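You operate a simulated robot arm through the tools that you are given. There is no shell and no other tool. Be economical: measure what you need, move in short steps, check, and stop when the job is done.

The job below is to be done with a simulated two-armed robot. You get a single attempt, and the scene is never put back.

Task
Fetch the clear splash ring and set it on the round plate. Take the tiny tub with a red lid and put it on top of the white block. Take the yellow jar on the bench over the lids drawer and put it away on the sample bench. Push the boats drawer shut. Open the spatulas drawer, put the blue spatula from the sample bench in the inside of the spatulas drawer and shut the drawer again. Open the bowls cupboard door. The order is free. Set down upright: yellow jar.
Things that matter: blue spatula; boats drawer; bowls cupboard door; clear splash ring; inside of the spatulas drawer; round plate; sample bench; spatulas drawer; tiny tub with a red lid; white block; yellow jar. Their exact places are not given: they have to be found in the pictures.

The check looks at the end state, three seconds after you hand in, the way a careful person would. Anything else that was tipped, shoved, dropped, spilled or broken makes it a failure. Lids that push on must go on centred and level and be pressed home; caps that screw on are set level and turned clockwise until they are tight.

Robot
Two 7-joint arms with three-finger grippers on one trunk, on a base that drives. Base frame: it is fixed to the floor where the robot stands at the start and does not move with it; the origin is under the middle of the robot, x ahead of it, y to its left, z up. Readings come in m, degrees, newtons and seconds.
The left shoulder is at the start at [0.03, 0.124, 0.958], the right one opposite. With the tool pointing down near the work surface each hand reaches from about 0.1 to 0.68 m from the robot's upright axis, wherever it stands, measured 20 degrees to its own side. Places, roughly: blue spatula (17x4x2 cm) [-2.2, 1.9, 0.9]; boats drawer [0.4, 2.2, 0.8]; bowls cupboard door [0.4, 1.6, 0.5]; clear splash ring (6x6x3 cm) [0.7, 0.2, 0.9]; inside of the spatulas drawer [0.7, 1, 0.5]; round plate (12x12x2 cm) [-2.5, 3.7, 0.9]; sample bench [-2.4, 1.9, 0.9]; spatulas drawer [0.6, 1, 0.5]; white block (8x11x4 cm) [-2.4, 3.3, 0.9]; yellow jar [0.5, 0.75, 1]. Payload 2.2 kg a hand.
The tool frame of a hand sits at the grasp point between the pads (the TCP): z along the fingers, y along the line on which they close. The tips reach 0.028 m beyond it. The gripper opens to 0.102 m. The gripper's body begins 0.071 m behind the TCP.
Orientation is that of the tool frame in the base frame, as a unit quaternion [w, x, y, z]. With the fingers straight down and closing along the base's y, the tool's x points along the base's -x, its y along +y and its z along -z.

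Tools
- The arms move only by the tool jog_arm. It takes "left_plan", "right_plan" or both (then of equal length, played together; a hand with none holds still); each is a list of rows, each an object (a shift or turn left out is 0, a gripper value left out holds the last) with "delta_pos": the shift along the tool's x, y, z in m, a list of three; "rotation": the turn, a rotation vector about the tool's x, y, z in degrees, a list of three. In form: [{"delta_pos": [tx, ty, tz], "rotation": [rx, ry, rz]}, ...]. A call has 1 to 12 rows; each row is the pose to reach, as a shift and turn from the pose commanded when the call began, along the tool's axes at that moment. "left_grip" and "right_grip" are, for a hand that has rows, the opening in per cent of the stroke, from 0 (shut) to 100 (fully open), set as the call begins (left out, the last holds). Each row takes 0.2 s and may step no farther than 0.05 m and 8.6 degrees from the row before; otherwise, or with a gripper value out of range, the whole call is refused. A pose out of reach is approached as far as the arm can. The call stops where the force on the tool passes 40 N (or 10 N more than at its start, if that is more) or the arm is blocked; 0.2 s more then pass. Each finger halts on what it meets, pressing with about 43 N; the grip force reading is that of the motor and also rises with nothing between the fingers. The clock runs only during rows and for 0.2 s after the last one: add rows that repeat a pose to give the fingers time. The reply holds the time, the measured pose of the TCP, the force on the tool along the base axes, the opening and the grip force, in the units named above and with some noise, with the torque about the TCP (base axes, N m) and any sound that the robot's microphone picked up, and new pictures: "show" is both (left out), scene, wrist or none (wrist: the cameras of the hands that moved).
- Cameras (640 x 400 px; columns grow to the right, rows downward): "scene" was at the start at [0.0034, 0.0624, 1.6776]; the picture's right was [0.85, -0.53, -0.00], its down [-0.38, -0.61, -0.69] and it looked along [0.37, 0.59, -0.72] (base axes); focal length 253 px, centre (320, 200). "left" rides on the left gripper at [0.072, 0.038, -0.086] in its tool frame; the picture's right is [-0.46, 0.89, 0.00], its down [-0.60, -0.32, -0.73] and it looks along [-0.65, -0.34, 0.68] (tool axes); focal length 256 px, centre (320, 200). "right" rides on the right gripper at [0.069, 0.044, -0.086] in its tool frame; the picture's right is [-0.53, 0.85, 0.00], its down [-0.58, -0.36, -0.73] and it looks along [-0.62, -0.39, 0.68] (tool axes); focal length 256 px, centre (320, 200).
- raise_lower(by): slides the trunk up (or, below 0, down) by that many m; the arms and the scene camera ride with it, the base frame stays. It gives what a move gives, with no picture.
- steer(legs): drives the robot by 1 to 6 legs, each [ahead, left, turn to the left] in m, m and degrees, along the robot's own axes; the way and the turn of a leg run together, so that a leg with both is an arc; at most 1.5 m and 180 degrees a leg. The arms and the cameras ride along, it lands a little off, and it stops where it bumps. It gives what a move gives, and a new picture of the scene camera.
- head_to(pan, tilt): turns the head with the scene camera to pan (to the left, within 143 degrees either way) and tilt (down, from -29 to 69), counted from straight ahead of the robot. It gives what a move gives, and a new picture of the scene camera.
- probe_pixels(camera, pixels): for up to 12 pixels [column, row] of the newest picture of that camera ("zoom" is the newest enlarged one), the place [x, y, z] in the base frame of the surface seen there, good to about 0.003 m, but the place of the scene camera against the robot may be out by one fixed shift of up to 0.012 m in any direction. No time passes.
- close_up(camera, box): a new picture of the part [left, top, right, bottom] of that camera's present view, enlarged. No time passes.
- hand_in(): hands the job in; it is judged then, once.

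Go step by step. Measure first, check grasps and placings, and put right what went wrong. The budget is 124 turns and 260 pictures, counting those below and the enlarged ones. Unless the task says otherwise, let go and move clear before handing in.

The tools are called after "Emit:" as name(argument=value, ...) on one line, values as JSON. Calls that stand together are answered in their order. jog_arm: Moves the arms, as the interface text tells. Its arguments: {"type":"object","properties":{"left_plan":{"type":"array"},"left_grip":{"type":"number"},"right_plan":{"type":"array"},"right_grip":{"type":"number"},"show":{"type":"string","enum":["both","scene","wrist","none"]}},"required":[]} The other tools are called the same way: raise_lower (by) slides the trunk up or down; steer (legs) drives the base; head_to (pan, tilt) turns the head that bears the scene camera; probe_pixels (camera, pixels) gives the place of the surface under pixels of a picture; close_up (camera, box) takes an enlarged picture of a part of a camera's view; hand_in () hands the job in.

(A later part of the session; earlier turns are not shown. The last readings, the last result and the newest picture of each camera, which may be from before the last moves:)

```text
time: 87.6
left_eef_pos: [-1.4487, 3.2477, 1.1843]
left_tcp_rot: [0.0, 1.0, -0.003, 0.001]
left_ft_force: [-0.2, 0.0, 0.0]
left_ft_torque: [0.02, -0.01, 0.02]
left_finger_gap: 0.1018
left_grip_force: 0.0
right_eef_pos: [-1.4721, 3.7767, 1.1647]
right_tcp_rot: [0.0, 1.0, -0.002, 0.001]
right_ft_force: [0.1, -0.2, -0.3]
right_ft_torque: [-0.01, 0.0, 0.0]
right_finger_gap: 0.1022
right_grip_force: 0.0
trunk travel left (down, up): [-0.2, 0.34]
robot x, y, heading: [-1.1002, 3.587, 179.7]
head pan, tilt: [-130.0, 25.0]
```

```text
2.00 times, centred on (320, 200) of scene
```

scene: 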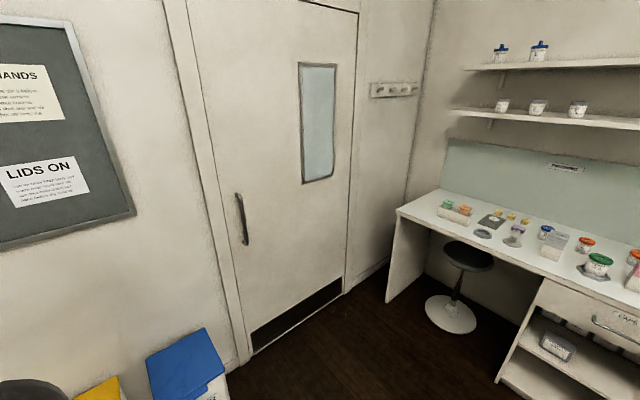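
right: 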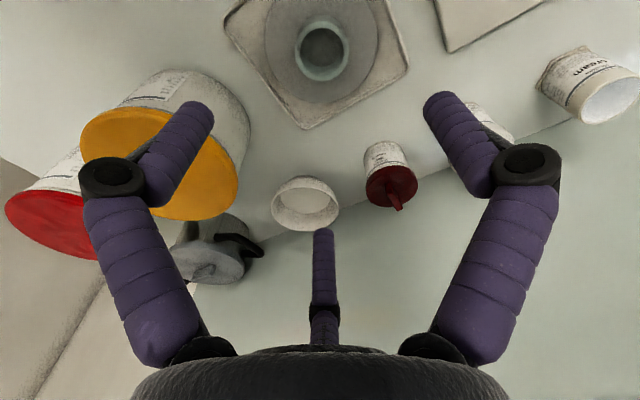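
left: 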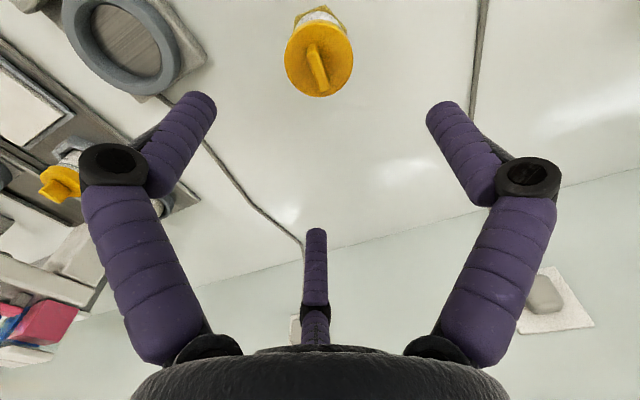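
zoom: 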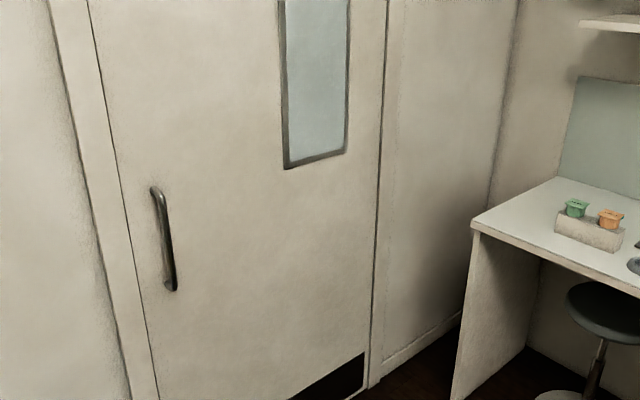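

Tiny tubs (green, orange) sit in a rack at the far end bench, so the red one may be nearby. I'll turn and look closer.

Emit:
steer(legs=[[0, 0.6, 0], [0, 0, 180], [0.3, 0, 0]])

Emit:
head_to(pan=15, tilt=25)

Emit:
close_up(camera="scene", box=[80, 100, 360, 275])

Emit:
close_up(camera="scene", box=[300, 100, 580, 275])

```text
time: 100.0
left_eef_pos: [-0.4536, 3.3469, 1.1832]
left_tcp_rot: [-0.001, -0.003, 1.0, 0.001]
left_ft_force: [1.0, 0.7, 0.3]
left_ft_torque: [-0.05, 0.05, 0.02]
left_finger_gap: 0.1019
left_grip_force: 0.1
right_eef_pos: [-0.426, 2.8187, 1.1643]
right_tcp_rot: [-0.001, -0.005, 1.0, 0.001]
right_ft_force: [0.1, -0.6, -0.6]
right_ft_torque: [-0.02, 0.07, 0.03]
right_finger_gap: 0.1017
right_grip_force: 0.1
trunk travel left (down, up): [-0.2, 0.34]
robot x, y, heading: [-0.8016, 3.0047, 0.6]
head pan, tilt: [-130.0, 25.0]
```

scene: 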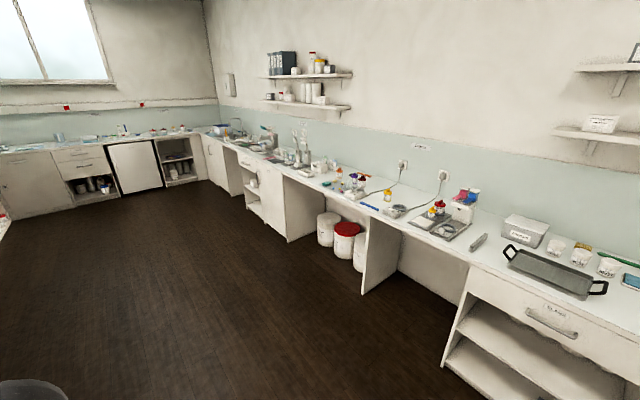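

```text
time: 102.2
left_eef_pos: [-0.4552, 3.3478, 1.1842]
left_tcp_rot: [0.0, -0.003, 1.0, 0.0]
left_ft_force: [-0.8, 0.9, -0.8]
left_ft_torque: [-0.03, 0.01, 0.0]
left_finger_gap: 0.1022
left_grip_force: 0.1
right_eef_pos: [-0.426, 2.8187, 1.1648]
right_tcp_rot: [0.0, -0.004, 1.0, 0.001]
right_ft_force: [-0.1, 0.0, 0.4]
right_ft_torque: [0.01, -0.03, 0.01]
right_finger_gap: 0.1018
right_grip_force: 0.1
trunk travel left (down, up): [-0.2, 0.34]
robot x, y, heading: [-0.8007, 3.0061, 0.4]
head pan, tilt: [15.0, 25.0]
```

scene: 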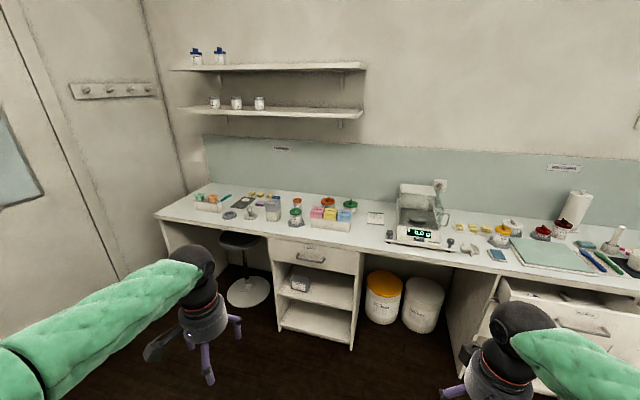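

```text
2.29 times, centred on (220, 188) of scene
```

zoom: 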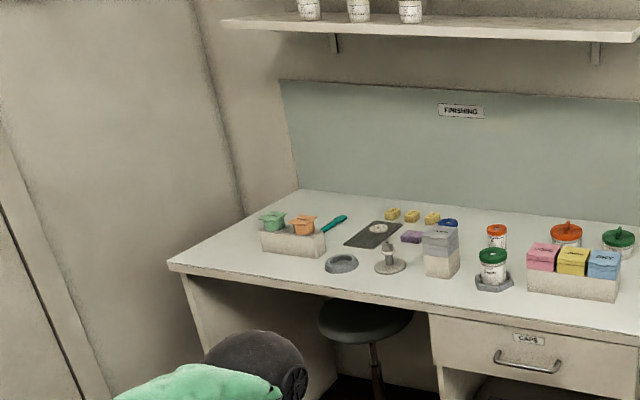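

```text
2.29 times, centred on (440, 188) of scene
```

zoom: 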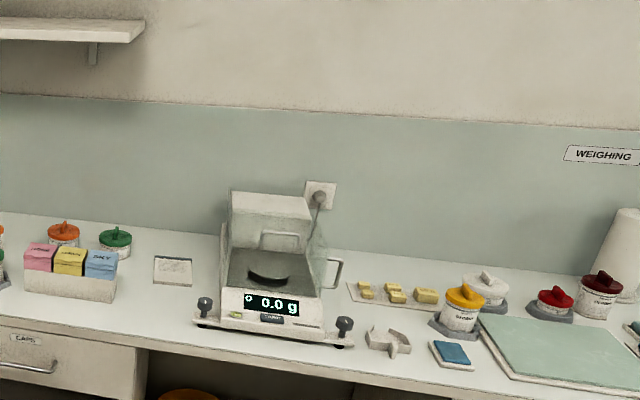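

No tiny red tub at the finishing area. I'll zoom on the weighing area and the rest of this bench.

Emit:
head_to(pan=-25, tilt=25)

Emit:
close_up(camera="scene", box=[150, 160, 390, 310])

Emit:
close_up(camera="scene", box=[390, 160, 630, 310])

```text
time: 103.3
left_eef_pos: [-0.4552, 3.3464, 1.1839]
left_tcp_rot: [0.0, -0.004, 1.0, 0.0]
left_ft_force: [-0.1, 0.3, 0.5]
left_ft_torque: [0.02, 0.02, 0.02]
left_finger_gap: 0.1021
left_grip_force: 0.0
right_eef_pos: [-0.4256, 2.8195, 1.1651]
right_tcp_rot: [0.001, -0.005, 1.0, 0.001]
right_ft_force: [-0.5, -0.1, 0.2]
right_ft_torque: [-0.03, -0.01, -0.03]
right_finger_gap: 0.102
right_grip_force: 0.0
trunk travel left (down, up): [-0.2, 0.34]
robot x, y, heading: [-0.802, 3.0036, 0.4]
head pan, tilt: [-25.0, 25.0]
```

scene: 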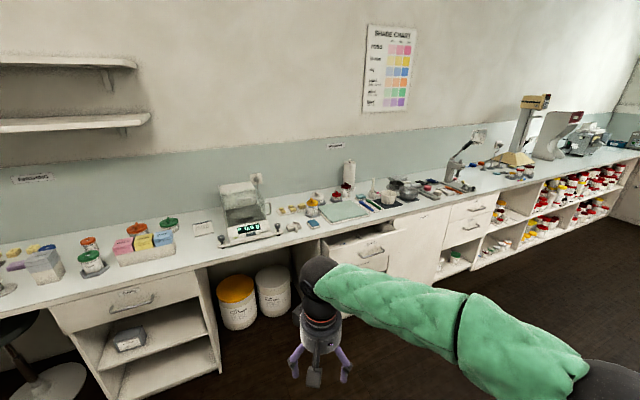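

```text
2.67 times, centred on (270, 235) of scene
```

zoom: 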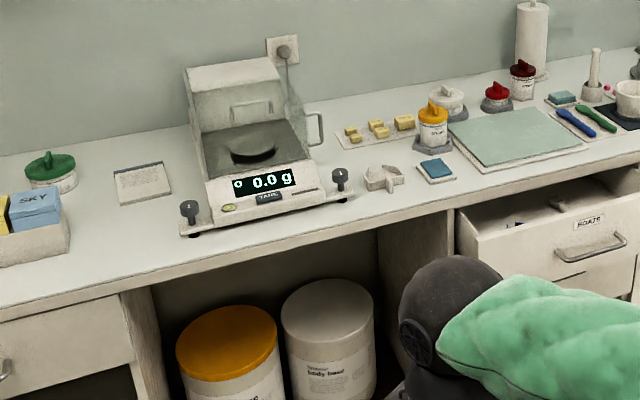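

```text
2.67 times, centred on (510, 235) of scene
```

zoom: 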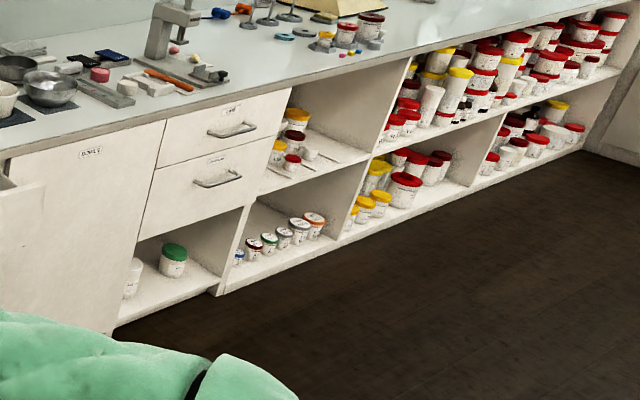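

The boats drawer is open at zoom (545,215). I'll drive in front of it and measure it, planning to push it shut with the right hand.

Emit:
steer(legs=[[0.45, -0.6, 0]])

Emit:
head_to(pan=-15, tilt=50)

```text
time: 107.4
left_eef_pos: [0.0057, 2.7696, 1.1843]
left_tcp_rot: [-0.001, -0.014, 1.0, 0.0]
left_ft_force: [-0.1, 0.3, -0.4]
left_ft_torque: [0.0, -0.01, 0.0]
left_finger_gap: 0.1022
left_grip_force: 0.0
right_eef_pos: [0.0467, 2.2414, 1.1644]
right_tcp_rot: [0.001, -0.016, 1.0, 0.001]
right_ft_force: [0.0, -0.1, -0.2]
right_ft_torque: [-0.02, 0.03, 0.02]
right_finger_gap: 0.1021
right_grip_force: 0.0
trunk travel left (down, up): [-0.2, 0.34]
robot x, y, heading: [-0.3293, 2.4242, 1.6]
head pan, tilt: [-25.0, 25.0]
```

scene: 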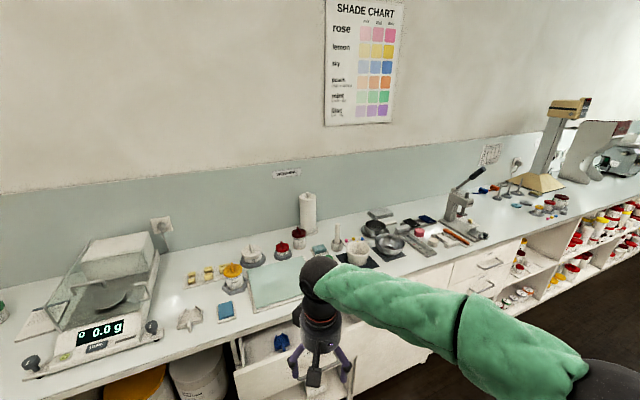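

```text
time: 108.3
left_eef_pos: [0.0067, 2.7685, 1.1836]
left_tcp_rot: [0.0, -0.014, 1.0, 0.0]
left_ft_force: [-0.6, 0.6, 0.5]
left_ft_torque: [0.02, -0.03, 0.01]
left_finger_gap: 0.1018
left_grip_force: 0.0
right_eef_pos: [0.0466, 2.2418, 1.1649]
right_tcp_rot: [0.0, -0.015, 1.0, 0.001]
right_ft_force: [0.3, -0.6, 0.1]
right_ft_torque: [0.01, 0.0, 0.0]
right_finger_gap: 0.1017
right_grip_force: 0.1
trunk travel left (down, up): [-0.2, 0.34]
robot x, y, heading: [-0.3341, 2.42, 1.3]
head pan, tilt: [-15.0, 50.0]
```

scene: 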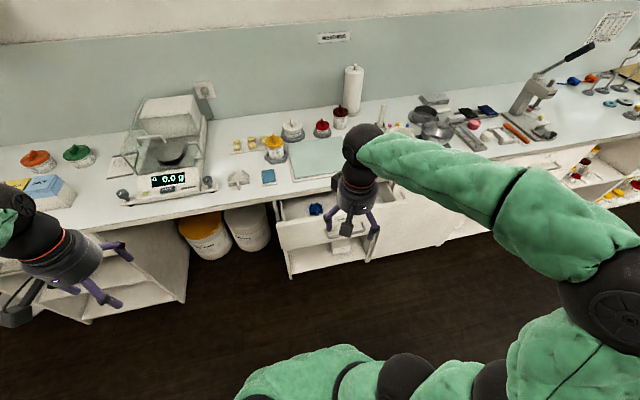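

Emit:
close_up(camera="scene", box=[250, 170, 410, 290])

Emit:
probe_pixels(camera="scene", pixels=[[277, 221], [290, 240], [292, 270], [320, 232], [315, 262], [300, 230], [280, 200], [305, 195], [348, 257], [361, 262], [370, 250]])

```text
3.33 times, centred on (330, 230) of scene
```

zoom: 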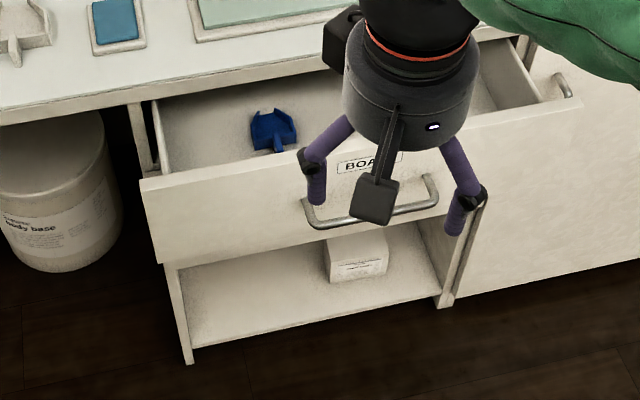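

```text
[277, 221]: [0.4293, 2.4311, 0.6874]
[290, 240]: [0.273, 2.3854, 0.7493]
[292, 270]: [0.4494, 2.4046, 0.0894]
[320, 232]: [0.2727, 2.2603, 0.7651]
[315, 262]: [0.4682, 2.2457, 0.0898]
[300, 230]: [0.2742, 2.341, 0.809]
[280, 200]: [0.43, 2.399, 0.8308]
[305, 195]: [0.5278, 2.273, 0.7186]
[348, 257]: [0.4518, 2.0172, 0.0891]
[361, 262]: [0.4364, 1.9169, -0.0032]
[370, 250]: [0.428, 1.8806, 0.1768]
```

The panel front is at x 0.272, spanning z 0.70–0.86, with the handle near z 0.75. I'll tip the right hand forward with the fingers closed so they point at the panel; I'll do half first to check the direction.

Emit:
jog_arm(right_plan=[{"delta_pos": [-0.013, -0.004, 0.03], "rotation": [0, -8, 0]}, {"delta_pos": [-0.026, -0.008, 0.06], "rotation": [0, -16, 0]}, {"delta_pos": [-0.039, -0.012, 0.09], "rotation": [0, -24, 0]}, {"delta_pos": [-0.052, -0.016, 0.12], "rotation": [0, -32, 0]}, {"delta_pos": [-0.065, -0.02, 0.15], "rotation": [0, -40, 0]}], right_grip=0, show="scene")

```text
time: 109.5
left_eef_pos: [0.0054, 2.7696, 1.1846]
left_tcp_rot: [0.001, -0.014, 1.0, 0.0]
left_ft_force: [0.2, 0.2, -0.3]
left_ft_torque: [0.01, -0.02, -0.03]
left_finger_gap: 0.102
left_grip_force: 0.1
right_eef_pos: [0.1129, 2.2234, 1.0166]
right_tcp_rot: [0.344, -0.013, 0.939, 0.007]
right_ft_force: [0.7, 0.1, 0.3]
right_ft_torque: [0.03, 0.07, 0.0]
right_finger_gap: 0.0021
right_grip_force: 32.0
trunk travel left (down, up): [-0.2, 0.34]
robot x, y, heading: [-0.3297, 2.4199, 1.7]
head pan, tilt: [-15.0, 50.0]
```

scene: 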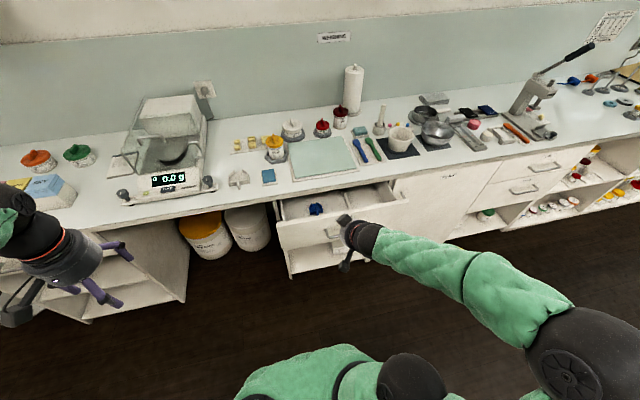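

The direction is right. I'll finish the tilt and lower to z about 0.815.

Emit:
jog_arm(right_plan=[{"delta_pos": [0.0165, -0.004, 0.0384], "rotation": [0, -8, 0]}, {"delta_pos": [0.033, -0.008, 0.0768], "rotation": [0, -16, 0]}, {"delta_pos": [0.0495, -0.012, 0.115], "rotation": [0, -24, 0]}, {"delta_pos": [0.066, -0.016, 0.1535], "rotation": [0, -32, 0]}, {"delta_pos": [0.0826, -0.02, 0.1918], "rotation": [0, -40, 0]}])

Emit:
close_up(camera="scene", box=[250, 160, 450, 300])

```text
time: 110.7
left_eef_pos: [0.0089, 2.7702, 1.1831]
left_tcp_rot: [-0.001, -0.015, 1.0, -0.001]
left_ft_force: [-0.8, -0.4, 0.7]
left_ft_torque: [0.01, 0.02, 0.01]
left_finger_gap: 0.102
left_grip_force: 0.0
right_eef_pos: [0.1638, 2.3495, 0.8717]
right_tcp_rot: [0.635, 0.012, 0.772, -0.015]
right_ft_force: [-6.8, 1.4, -9.8]
right_ft_torque: [-0.12, -0.94, -0.15]
right_finger_gap: 0.0023
right_grip_force: 31.5
right hand out of reach, approached as far as the arm can: row 1, 2, 3, 4, 5
trunk travel left (down, up): [-0.2, 0.34]
robot x, y, heading: [-0.329, 2.4216, 1.6]
head pan, tilt: [-15.0, 50.0]
```

scene: 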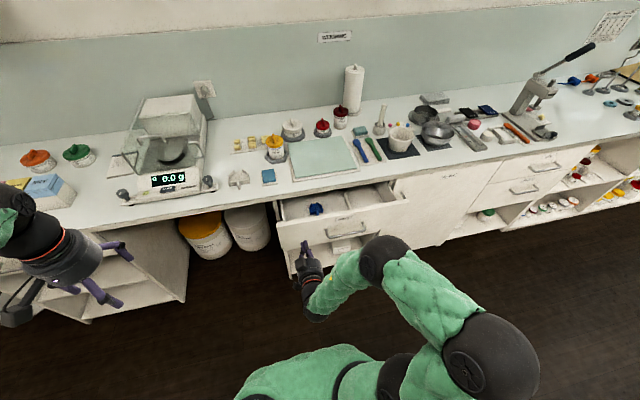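
right: 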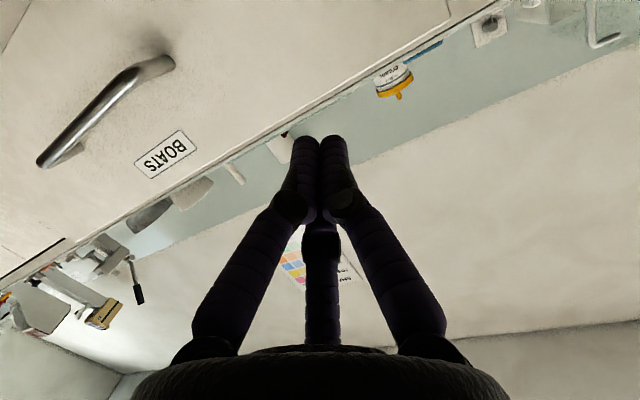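

```text
2.86 times, centred on (350, 230) of scene
```

zoom: 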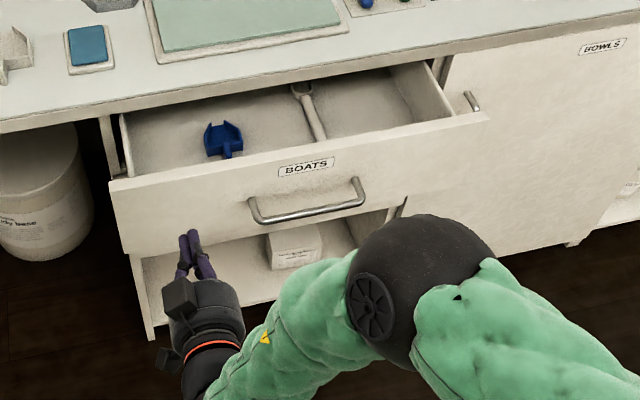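

The arm is too folded at this distance and strayed to (0.164, 2.35). I'll back the base off 0.25 m so the arm can extend, then check the pose.

Emit:
steer(legs=[[-0.25, 0, -1.5]])

Emit:
jog_arm(right_plan=[{}, {}], show="none")

```text
time: 112.5
left_eef_pos: [-0.235, 2.7564, 1.1839]
left_tcp_rot: [0.0, 0.0, 1.0, 0.0]
left_ft_force: [-0.2, 1.0, -0.3]
left_ft_torque: [-0.02, -0.03, -0.01]
left_finger_gap: 0.1021
left_grip_force: 0.1
right_eef_pos: [-0.0901, 2.3311, 0.8705]
right_tcp_rot: [0.633, 0.021, 0.773, -0.024]
right_ft_force: [0.0, -0.1, 0.4]
right_ft_torque: [-0.02, 0.0, -0.01]
right_finger_gap: 0.0021
right_grip_force: 31.3
trunk travel left (down, up): [-0.2, 0.34]
robot x, y, heading: [-0.5815, 2.4211, -0.1]
head pan, tilt: [-15.0, 50.0]
```

scene: 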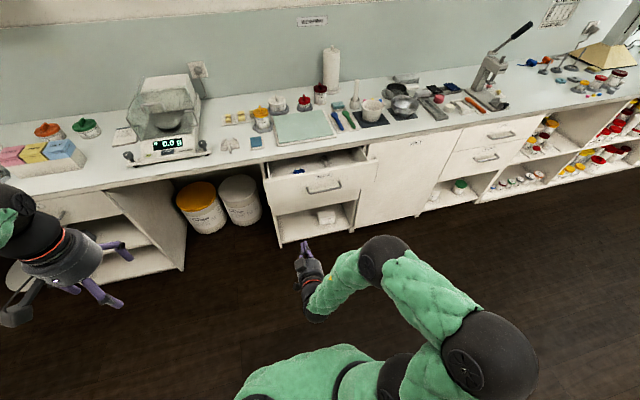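

```text
time: 113.1
left_eef_pos: [-0.2333, 2.7556, 1.1836]
left_tcp_rot: [-0.001, 0.0, 1.0, 0.0]
left_ft_force: [-0.4, 0.0, -0.8]
left_ft_torque: [-0.01, 0.01, 0.0]
left_finger_gap: 0.1023
left_grip_force: 0.0
right_eef_pos: [-0.0891, 2.3316, 0.869]
right_tcp_rot: [0.632, 0.02, 0.774, -0.023]
right_ft_force: [0.1, 0.5, -0.4]
right_ft_torque: [-0.02, 0.02, 0.01]
right_finger_gap: 0.0023
right_grip_force: 31.0
trunk travel left (down, up): [-0.2, 0.34]
robot x, y, heading: [-0.579, 2.4171, -0.1]
head pan, tilt: [-15.0, 50.0]
```

Emit:
jog_arm(right_plan=[{"delta_pos": [0, -0.022, 0.04]}, {"delta_pos": [0, -0.044, 0.08]}, {"delta_pos": [0, -0.066, 0.12]}, {"delta_pos": [0, -0.088, 0.16]}, {"delta_pos": [0, -0.11, 0.2]}, {"delta_pos": [0, -0.125, 0.24]}, {"delta_pos": [0, -0.13, 0.27]}])

Emit:
close_up(camera="scene", box=[240, 120, 440, 260])

```text
time: 114.9
left_eef_pos: [-0.2336, 2.7542, 1.1847]
left_tcp_rot: [0.0, -0.001, 1.0, 0.0]
left_ft_force: [0.0, 0.6, -0.3]
left_ft_torque: [0.05, 0.04, -0.01]
left_finger_gap: 0.102
left_grip_force: 0.0
right_eef_pos: [0.13, 2.2742, 0.7871]
right_tcp_rot: [0.556, 0.023, 0.83, -0.034]
right_ft_force: [-0.5, 0.4, -0.8]
right_ft_torque: [-0.01, -0.08, 0.02]
right_finger_gap: 0.0023
right_grip_force: 31.6
right hand out of reach, approached as far as the arm can: row 1, 2, 3, 4, 5, 6, 7
trunk travel left (down, up): [-0.2, 0.34]
robot x, y, heading: [-0.5749, 2.4161, 0.1]
head pan, tilt: [-15.0, 50.0]
stopped in row 7 (right hand): the arm was blocked; the commanded pose is now the measured one
```

scene: 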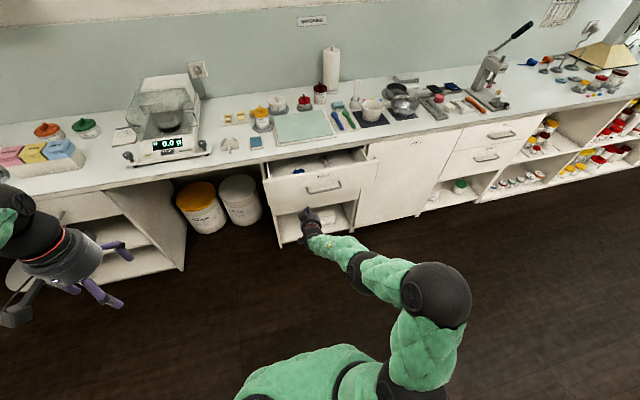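
right: 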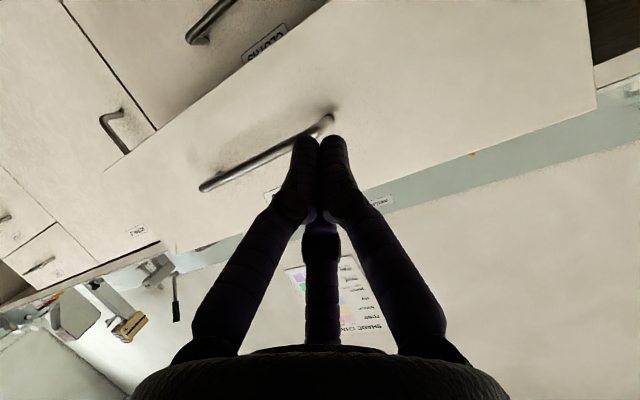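

```text
2.86 times, centred on (340, 190) of scene
```

zoom: 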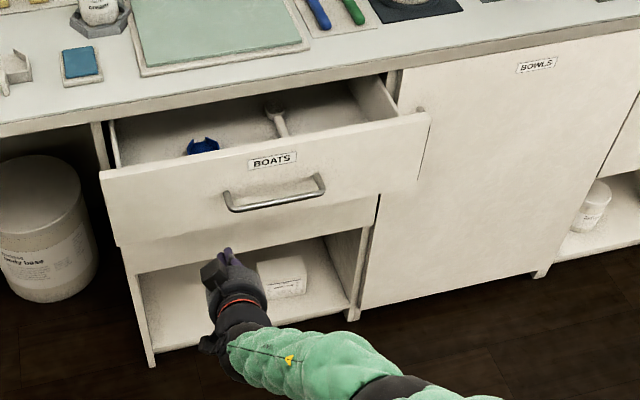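

The hand is now tilted about 68° forward at (0.13, 2.27, 0.787). I'll raise it above the handle, centre it, and then push by driving the base.

Emit:
jog_arm(right_plan=[{"delta_pos": [-0.009, -0.02, -0.015]}, {"delta_pos": [-0.018, -0.04, -0.03]}, {"delta_pos": [-0.027, -0.06, -0.043]}])

```text
time: 115.7
left_eef_pos: [-0.2348, 2.7569, 1.185]
left_tcp_rot: [0.0, 0.0, 1.0, 0.0]
left_ft_force: [-0.5, -0.4, -0.4]
left_ft_torque: [0.02, -0.04, -0.02]
left_finger_gap: 0.102
left_grip_force: 0.0
right_eef_pos: [0.1051, 2.2415, 0.8438]
right_tcp_rot: [0.55, 0.03, 0.833, -0.044]
right_ft_force: [-0.2, -0.8, 0.5]
right_ft_torque: [0.03, -0.02, 0.0]
right_finger_gap: 0.0019
right_grip_force: 31.4
right hand out of reach, approached as far as the arm can: row 1, 2, 3
trunk travel left (down, up): [-0.2, 0.34]
robot x, y, heading: [-0.58, 2.4159, 0.1]
head pan, tilt: [-15.0, 50.0]
```

scene: 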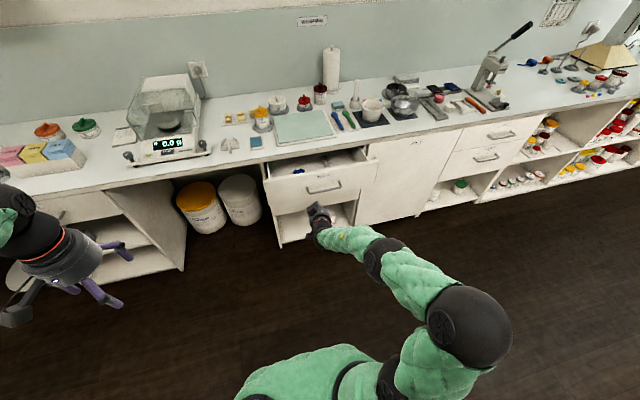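
right: 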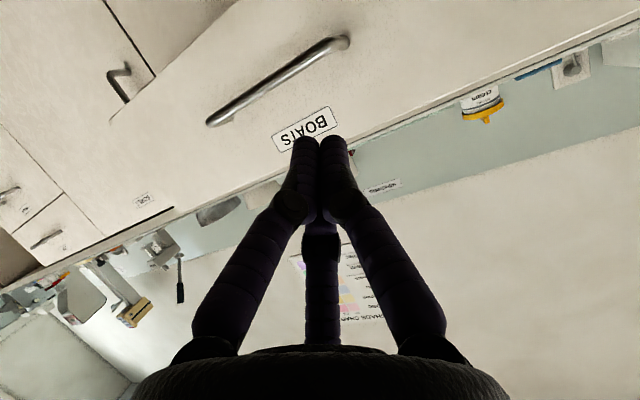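

Emit:
probe_pixels(camera="right", pixels=[[305, 122], [280, 95], [420, 105], [215, 170], [160, 200], [345, 40], [210, 122]])

Emit:
probe_pixels(camera="scene", pixels=[[410, 141], [300, 150], [300, 178], [340, 178], [322, 190], [300, 153], [400, 142]])

```text
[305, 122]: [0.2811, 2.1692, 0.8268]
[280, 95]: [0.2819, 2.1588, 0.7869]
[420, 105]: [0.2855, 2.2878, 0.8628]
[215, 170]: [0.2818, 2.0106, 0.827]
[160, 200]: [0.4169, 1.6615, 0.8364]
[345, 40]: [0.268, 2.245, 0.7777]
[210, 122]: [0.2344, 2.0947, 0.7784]
```

```text
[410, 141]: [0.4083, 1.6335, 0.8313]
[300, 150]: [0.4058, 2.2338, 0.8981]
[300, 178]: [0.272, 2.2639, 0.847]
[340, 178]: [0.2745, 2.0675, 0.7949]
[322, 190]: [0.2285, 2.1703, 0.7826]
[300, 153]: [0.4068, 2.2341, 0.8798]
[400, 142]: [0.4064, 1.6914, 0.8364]
```

The tips are at z 0.833, above the handle (z 0.778) and below the bench slab. I'll drive forward 0.27 m to push the drawer.

Emit:
steer(legs=[[0.14, 0, 0], [0.13, 0, 0]])

Emit:
close_up(camera="scene", box=[240, 160, 440, 300])

```text
time: 117.9
left_eef_pos: [0.0416, 2.7588, 1.1835]
left_tcp_rot: [-0.001, -0.002, 1.0, 0.0]
left_ft_force: [0.9, 0.4, 0.1]
left_ft_torque: [-0.01, 0.11, 0.02]
left_finger_gap: 0.1022
left_grip_force: 0.0
right_eef_pos: [0.3823, 2.244, 0.8419]
right_tcp_rot: [0.551, 0.029, 0.833, -0.044]
right_ft_force: [0.8, -0.2, 0.3]
right_ft_torque: [0.0, -0.04, -0.01]
right_finger_gap: 0.0019
right_grip_force: 31.8
trunk travel left (down, up): [-0.2, 0.34]
robot x, y, heading: [-0.303, 2.4215, 0.2]
head pan, tilt: [-15.0, 50.0]
```

scene: 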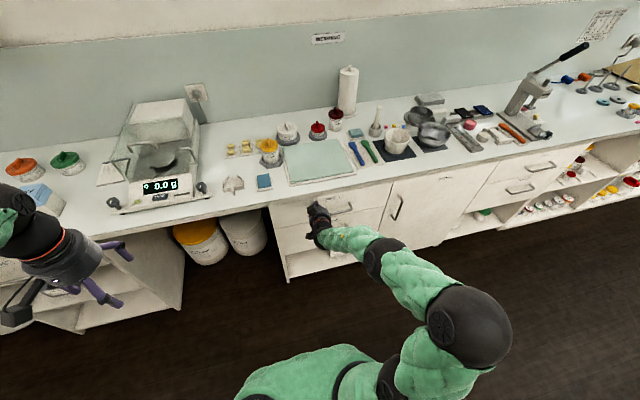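

```text
2.86 times, centred on (340, 230) of scene
```

zoom: 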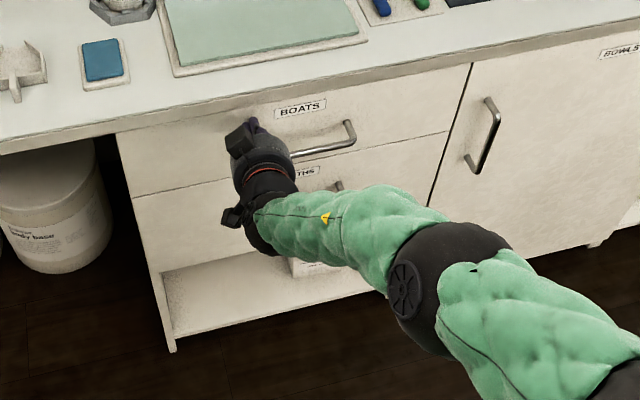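

The drawer appears nearly flush. I'll nudge 2.5 cm more to make sure it bottoms out, and check the panel's depth.

Emit:
steer(legs=[[0.025, 0, 0]])

Emit:
probe_pixels(camera="scene", pixels=[[285, 220], [375, 195], [285, 240], [375, 215], [395, 185], [420, 200], [350, 215]])

```text
time: 118.7
left_eef_pos: [0.0521, 2.7584, 1.184]
left_tcp_rot: [0.0, -0.001, 1.0, -0.002]
left_ft_force: [1.0, 0.3, 0.2]
left_ft_torque: [-0.03, -0.01, 0.01]
left_finger_gap: 0.102
left_grip_force: 0.0
right_eef_pos: [0.3889, 2.2462, 0.8379]
right_tcp_rot: [0.547, 0.027, 0.835, -0.042]
right_ft_force: [-11.3, 0.2, 4.7]
right_ft_torque: [-0.01, -0.16, -0.08]
right_finger_gap: 0.0019
right_grip_force: 31.4
trunk travel left (down, up): [-0.2, 0.34]
robot x, y, heading: [-0.2876, 2.4175, 0.2]
head pan, tilt: [-15.0, 50.0]
stopped in leg 1: the force on the tool passed its limit at 147 N (the readings are from after the stop); the commanded pose is now the measured one
```

scene: 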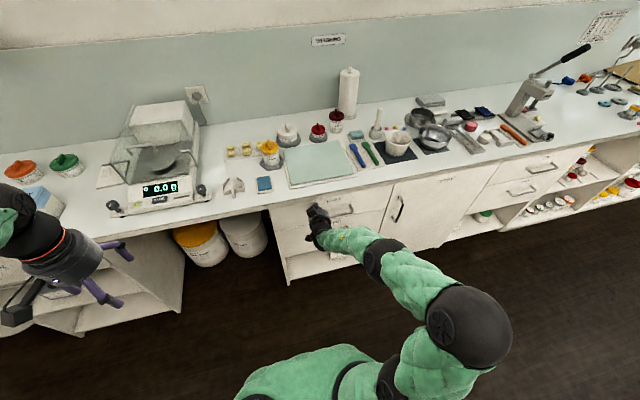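

```text
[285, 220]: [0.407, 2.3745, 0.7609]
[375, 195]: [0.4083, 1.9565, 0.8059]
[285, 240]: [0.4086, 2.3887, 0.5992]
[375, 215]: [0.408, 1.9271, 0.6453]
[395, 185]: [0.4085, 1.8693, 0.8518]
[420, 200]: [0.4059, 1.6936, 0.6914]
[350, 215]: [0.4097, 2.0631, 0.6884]
```

The boats drawer is shut, flush at x 0.408. Since the right hand already points forward, next is the bowls door; I'll measure its handle at (397,208).

Emit:
steer(legs=[[-0.2, -0.3, 0]])

Emit:
head_to(pan=-20, tilt=45)

Emit:
close_up(camera="scene", box=[240, 150, 560, 350])

```text
time: 121.1
left_eef_pos: [-0.1474, 2.4499, 1.1841]
left_tcp_rot: [0.0, 0.002, 1.0, 0.001]
left_ft_force: [-1.0, -0.1, 0.2]
left_ft_torque: [-0.01, -0.04, 0.03]
left_finger_gap: 0.1022
left_grip_force: 0.0
right_eef_pos: [0.1839, 1.9332, 0.8392]
right_tcp_rot: [0.548, 0.032, 0.835, -0.045]
right_ft_force: [-0.4, 0.0, -0.2]
right_ft_torque: [0.03, 0.01, 0.04]
right_finger_gap: 0.0018
right_grip_force: 31.6
trunk travel left (down, up): [-0.2, 0.34]
robot x, y, heading: [-0.495, 2.1129, -0.3]
head pan, tilt: [-15.0, 50.0]
```

scene: 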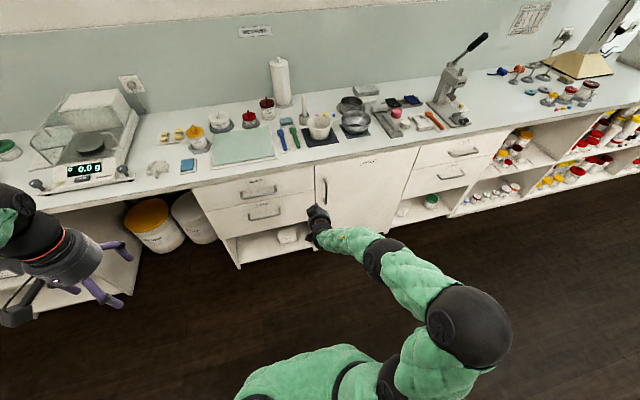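

```text
time: 121.7
left_eef_pos: [-0.1463, 2.4494, 1.1841]
left_tcp_rot: [-0.001, 0.003, 1.0, 0.0]
left_ft_force: [0.8, -0.5, -0.2]
left_ft_torque: [-0.01, 0.02, -0.01]
left_finger_gap: 0.1025
left_grip_force: 0.1
right_eef_pos: [0.1864, 1.9346, 0.8381]
right_tcp_rot: [0.548, 0.033, 0.835, -0.046]
right_ft_force: [0.0, -0.3, 0.3]
right_ft_torque: [0.02, 0.04, -0.01]
right_finger_gap: 0.0019
right_grip_force: 31.4
trunk travel left (down, up): [-0.2, 0.34]
robot x, y, heading: [-0.4954, 2.114, -0.3]
head pan, tilt: [-20.0, 45.0]
```

scene: 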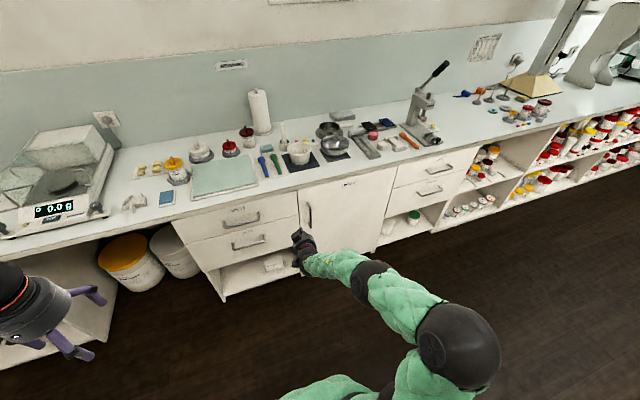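

```text
2.00 times, centred on (400, 250) of scene
```

zoom: 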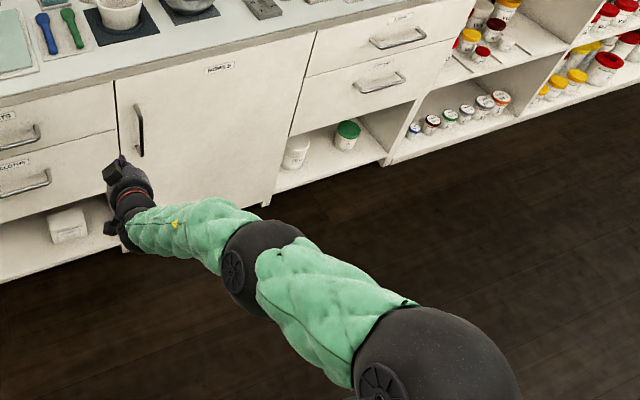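

Emit:
probe_pixels(camera="zoom", pixels=[[138, 108], [140, 130], [140, 152], [130, 130], [118, 140], [160, 130], [310, 60], [275, 180], [120, 95], [395, 38], [380, 83], [350, 95]])

Emit:
probe_pixels(camera="scene", pixels=[[491, 163], [510, 172], [470, 200], [491, 172]])

Emit:
close_up(camera="scene", box=[430, 120, 600, 230])

```text
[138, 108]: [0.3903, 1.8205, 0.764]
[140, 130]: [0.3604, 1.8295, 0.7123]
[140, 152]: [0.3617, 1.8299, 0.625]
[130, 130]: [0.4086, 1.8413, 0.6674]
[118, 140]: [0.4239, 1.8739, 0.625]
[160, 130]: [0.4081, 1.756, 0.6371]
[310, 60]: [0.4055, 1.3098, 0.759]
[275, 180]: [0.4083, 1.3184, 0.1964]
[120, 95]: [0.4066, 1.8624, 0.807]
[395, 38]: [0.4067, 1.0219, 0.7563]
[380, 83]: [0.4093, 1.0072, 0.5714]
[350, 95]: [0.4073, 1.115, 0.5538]
```

```text
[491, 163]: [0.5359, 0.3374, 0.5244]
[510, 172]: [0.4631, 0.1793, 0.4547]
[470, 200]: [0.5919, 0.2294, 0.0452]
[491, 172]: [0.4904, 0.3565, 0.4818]
```

```text
3.64 times, centred on (515, 175) of scene
```

zoom: 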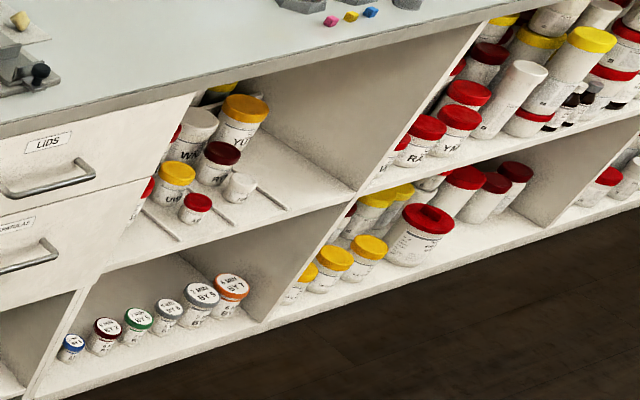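

The door handle is at (0.365, 1.829, z 0.62–0.77) with the hinge at y ≈ 1.32; I'll open it last so it doesn't block the way. The tiny red-lidded tub stands at the front of the shelf (zoom (195,207)); I'll drive in front of it.

Emit:
steer(legs=[[0, -1.4, 0]])

Emit:
head_to(pan=-12, tilt=45)

Emit:
close_up(camera="scene", box=[220, 150, 420, 290])

```text
time: 128.8
left_eef_pos: [-0.1451, 1.0323, 1.1846]
left_tcp_rot: [0.0, -0.01, 1.0, 0.0]
left_ft_force: [-0.1, -0.2, -0.4]
left_ft_torque: [-0.02, -0.03, -0.03]
left_finger_gap: 0.1023
left_grip_force: 0.1
right_eef_pos: [0.1993, 0.5252, 0.8382]
right_tcp_rot: [0.548, 0.022, 0.835, -0.038]
right_ft_force: [0.1, -0.2, -0.4]
right_ft_torque: [0.01, -0.05, 0.01]
right_finger_gap: 0.002
right_grip_force: 31.5
trunk travel left (down, up): [-0.2, 0.34]
robot x, y, heading: [-0.4861, 0.6815, 1.0]
head pan, tilt: [-20.0, 45.0]
```

scene: 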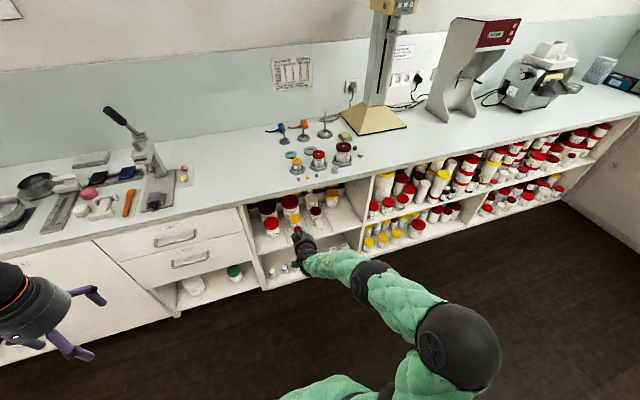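

```text
time: 129.5
left_eef_pos: [-0.1455, 1.033, 1.1834]
left_tcp_rot: [-0.001, -0.01, 1.0, 0.0]
left_ft_force: [-0.2, -0.4, -0.5]
left_ft_torque: [0.01, -0.01, -0.01]
left_finger_gap: 0.1022
left_grip_force: 0.1
right_eef_pos: [0.1997, 0.5266, 0.8386]
right_tcp_rot: [0.548, 0.022, 0.835, -0.039]
right_ft_force: [0.0, -0.2, -0.1]
right_ft_torque: [0.0, 0.01, 0.0]
right_finger_gap: 0.0023
right_grip_force: 31.5
trunk travel left (down, up): [-0.2, 0.34]
robot x, y, heading: [-0.482, 0.6902, 1.0]
head pan, tilt: [-12.0, 45.0]
```

scene: 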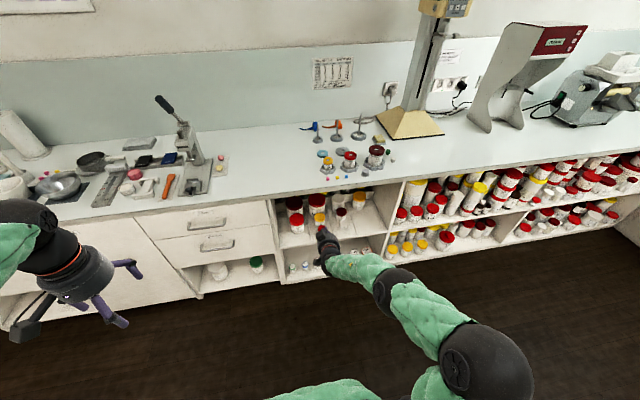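

```text
2.86 times, centred on (320, 220) of scene
```

zoom: 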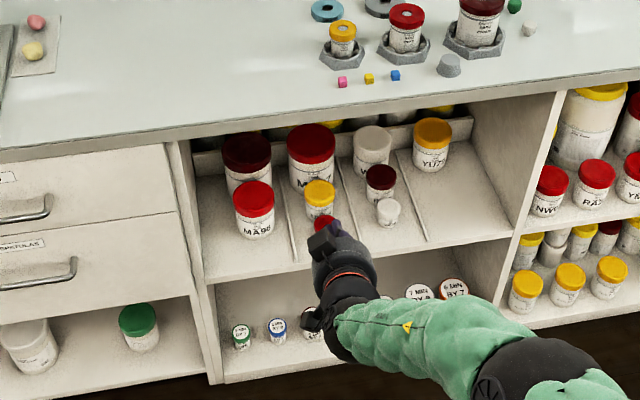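

The SPATULAS drawer is the one at zoom (38,258). The tiny red tub is in front of the small yellow-lidded one; the hand hides it in part, so I'll look with the wrist camera after lowering the trunk.

Emit:
raise_lower(by=-0.2)

Emit:
jog_arm(right_plan=[{"delta_pos": [0, 0.0, -0.03]}, {"delta_pos": [0, 0.0, -0.06]}], right_grip=70)

```text
time: 131.7
left_eef_pos: [-0.1456, 1.033, 0.9843]
left_tcp_rot: [-0.001, -0.009, 1.0, 0.0]
left_ft_force: [-0.6, -0.1, -0.1]
left_ft_torque: [-0.01, 0.01, -0.02]
left_finger_gap: 0.1019
left_grip_force: 0.1
right_eef_pos: [0.1998, 0.5256, 0.6386]
right_tcp_rot: [0.548, 0.021, 0.835, -0.038]
right_ft_force: [-0.3, -0.2, -0.6]
right_ft_torque: [0.0, -0.01, 0.0]
right_finger_gap: 0.002
right_grip_force: 31.6
trunk travel left (down, up): [0.0, 0.54]
robot x, y, heading: [-0.4831, 0.6826, 1.4]
head pan, tilt: [-12.0, 45.0]
```

```text
time: 132.3
left_eef_pos: [-0.1461, 1.0321, 0.9844]
left_tcp_rot: [-0.001, -0.01, 1.0, 0.0]
left_ft_force: [-0.1, 1.2, -0.5]
left_ft_torque: [0.01, -0.01, 0.01]
left_finger_gap: 0.1018
left_grip_force: 0.1
right_eef_pos: [0.1442, 0.5312, 0.6645]
right_tcp_rot: [0.548, 0.021, 0.836, -0.038]
right_ft_force: [0.2, 0.2, 0.4]
right_ft_torque: [0.02, -0.02, 0.01]
right_finger_gap: 0.0716
right_grip_force: 0.0
trunk travel left (down, up): [0.0, 0.54]
robot x, y, heading: [-0.4817, 0.6833, 1.2]
head pan, tilt: [-12.0, 45.0]
```

scene: 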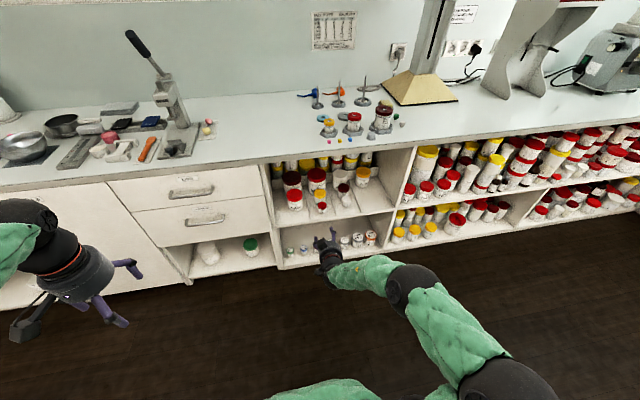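
right: 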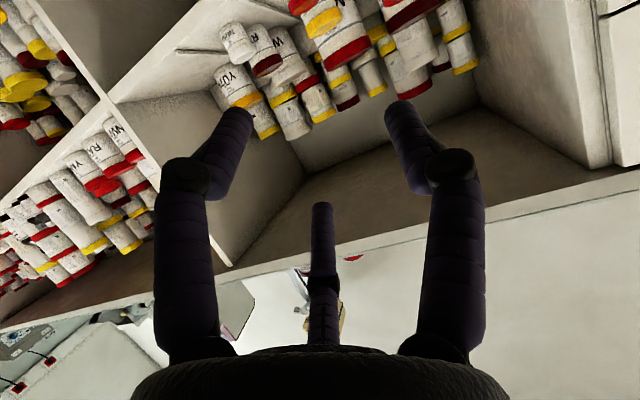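

Emit:
close_up(camera="scene", box=[260, 140, 420, 260])

Emit:
probe_pixels(camera="scene", pixels=[[322, 207], [322, 212], [320, 195], [295, 200], [346, 203], [300, 217], [322, 219], [380, 210], [335, 214], [330, 250]])

```text
3.33 times, centred on (340, 200) of scene
```

zoom: 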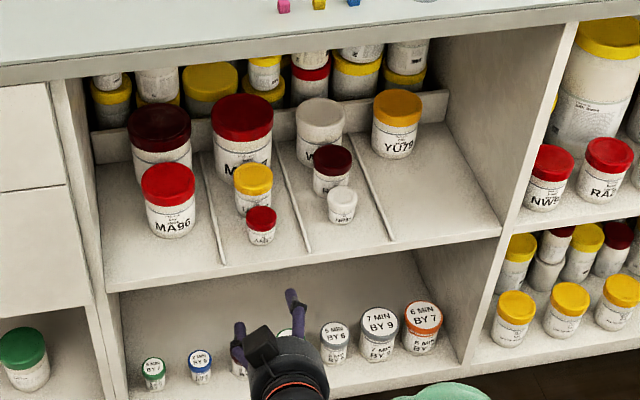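

```text
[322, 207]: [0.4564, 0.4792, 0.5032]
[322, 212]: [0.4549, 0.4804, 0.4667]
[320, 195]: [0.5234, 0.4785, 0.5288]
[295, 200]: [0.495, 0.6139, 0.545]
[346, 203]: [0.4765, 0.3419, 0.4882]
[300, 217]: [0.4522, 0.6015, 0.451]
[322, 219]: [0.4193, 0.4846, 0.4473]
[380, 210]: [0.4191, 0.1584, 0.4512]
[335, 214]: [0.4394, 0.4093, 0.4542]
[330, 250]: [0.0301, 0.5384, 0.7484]
```

The tiny red tub is near (0.465, 0.48), shelf floor z ≈ 0.45, lid top ≈ 0.503, with 0.06 m to the yellow-lidded one behind. I'll bring the hand to a steeper ~30° tilt and retract it before driving closer.

Emit:
jog_arm(right_plan=[{"delta_pos": [0.022, -0.006, -0.021], "rotation": [0, 7.4, 0]}, {"delta_pos": [0.044, -0.012, -0.042], "rotation": [0, 14.8, 0]}, {"delta_pos": [0.066, -0.018, -0.063], "rotation": [0, 22.2, 0]}, {"delta_pos": [0.089, -0.024, -0.083], "rotation": [0, 29.6, 0]}, {"delta_pos": [0.111, -0.03, -0.104], "rotation": [0, 37, 0]}], right_grip=65)

```text
time: 133.5
left_eef_pos: [-0.1463, 1.0328, 0.9839]
left_tcp_rot: [-0.001, -0.01, 1.0, 0.0]
left_ft_force: [-0.3, 0.2, -0.5]
left_ft_torque: [-0.03, -0.03, 0.0]
left_finger_gap: 0.1018
left_grip_force: 0.1
right_eef_pos: [0.0032, 0.5101, 0.6032]
right_tcp_rot: [0.254, 0.031, 0.966, -0.029]
right_ft_force: [0.7, -0.9, 0.8]
right_ft_torque: [-0.06, -0.01, -0.01]
right_finger_gap: 0.0662
right_grip_force: 0.0
trunk travel left (down, up): [0.0, 0.54]
robot x, y, heading: [-0.4884, 0.6868, 1.0]
head pan, tilt: [-12.0, 45.0]
```

scene: 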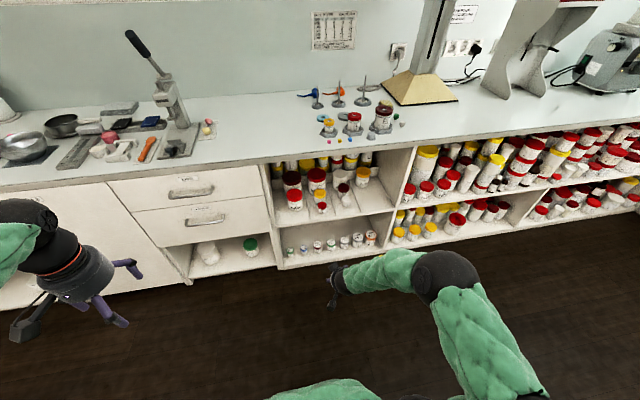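
right: 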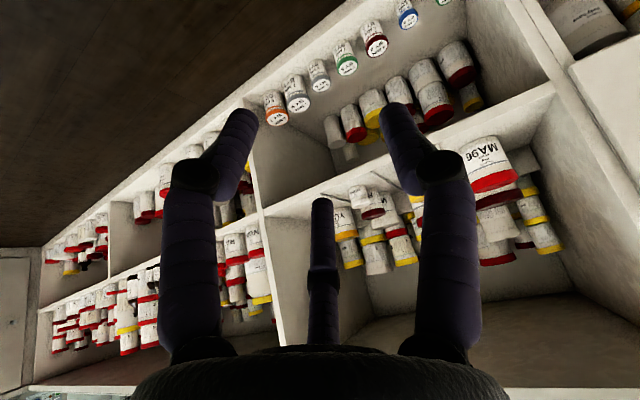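

Tilt is about 29°. I'll drive 0.27 m closer and look with the wrist camera.

Emit:
steer(legs=[[0.27, 0, -1]])

Emit:
jog_arm(right_plan=[{}], show="wrist")

Emit:
close_up(camera="right", box=[220, 0, 540, 200])

```text
time: 135.4
left_eef_pos: [0.1326, 1.0307, 0.9852]
left_tcp_rot: [-0.001, -0.001, 1.0, 0.0]
left_ft_force: [-0.2, -1.0, 0.6]
left_ft_torque: [-0.01, 0.03, 0.01]
left_finger_gap: 0.102
left_grip_force: 0.1
right_eef_pos: [0.2715, 0.5048, 0.6037]
right_tcp_rot: [0.253, 0.041, 0.966, -0.032]
right_ft_force: [-0.1, -0.3, 0.1]
right_ft_torque: [-0.01, 0.0, 0.0]
right_finger_gap: 0.0664
right_grip_force: 0.1
trunk travel left (down, up): [0.0, 0.54]
robot x, y, heading: [-0.2128, 0.6914, 0.2]
head pan, tilt: [-12.0, 45.0]
```

scene: 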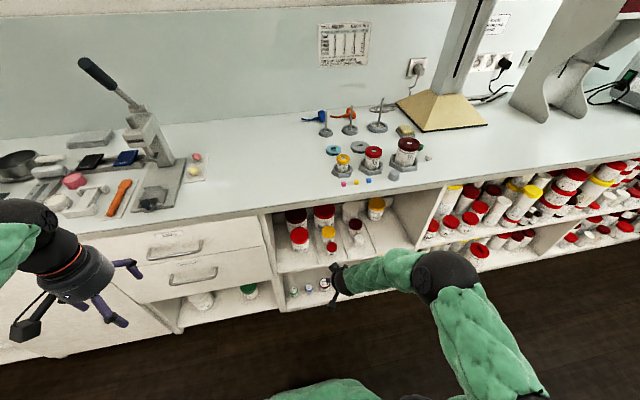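

```text
time: 135.8
left_eef_pos: [0.1322, 1.0299, 0.9848]
left_tcp_rot: [-0.001, -0.001, 1.0, -0.001]
left_ft_force: [0.6, -0.2, 0.6]
left_ft_torque: [0.03, 0.02, 0.0]
left_finger_gap: 0.1018
left_grip_force: 0.0
right_eef_pos: [0.2711, 0.5057, 0.6047]
right_tcp_rot: [0.253, 0.041, 0.966, -0.032]
right_ft_force: [-0.2, 1.0, 0.4]
right_ft_torque: [0.02, 0.0, -0.04]
right_finger_gap: 0.0665
right_grip_force: 0.1
trunk travel left (down, up): [0.0, 0.54]
robot x, y, heading: [-0.2137, 0.6904, 0.2]
head pan, tilt: [-12.0, 45.0]
```

right: 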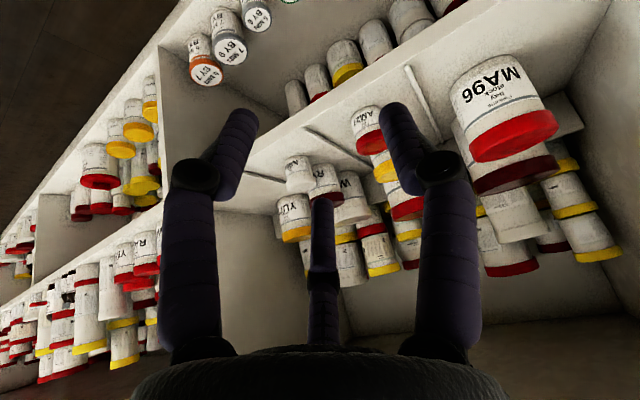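

```text
2.00 times, centred on (380, 100) of right
```

zoom: 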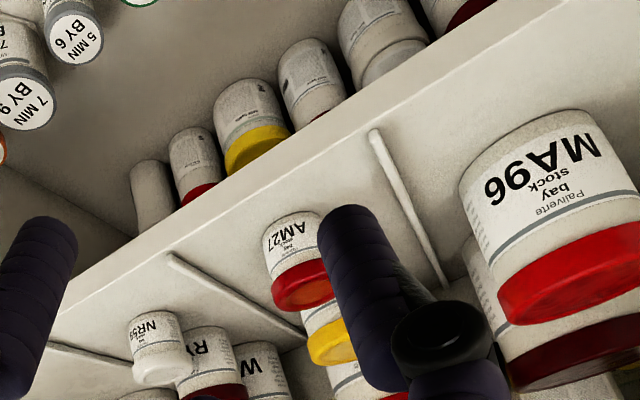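

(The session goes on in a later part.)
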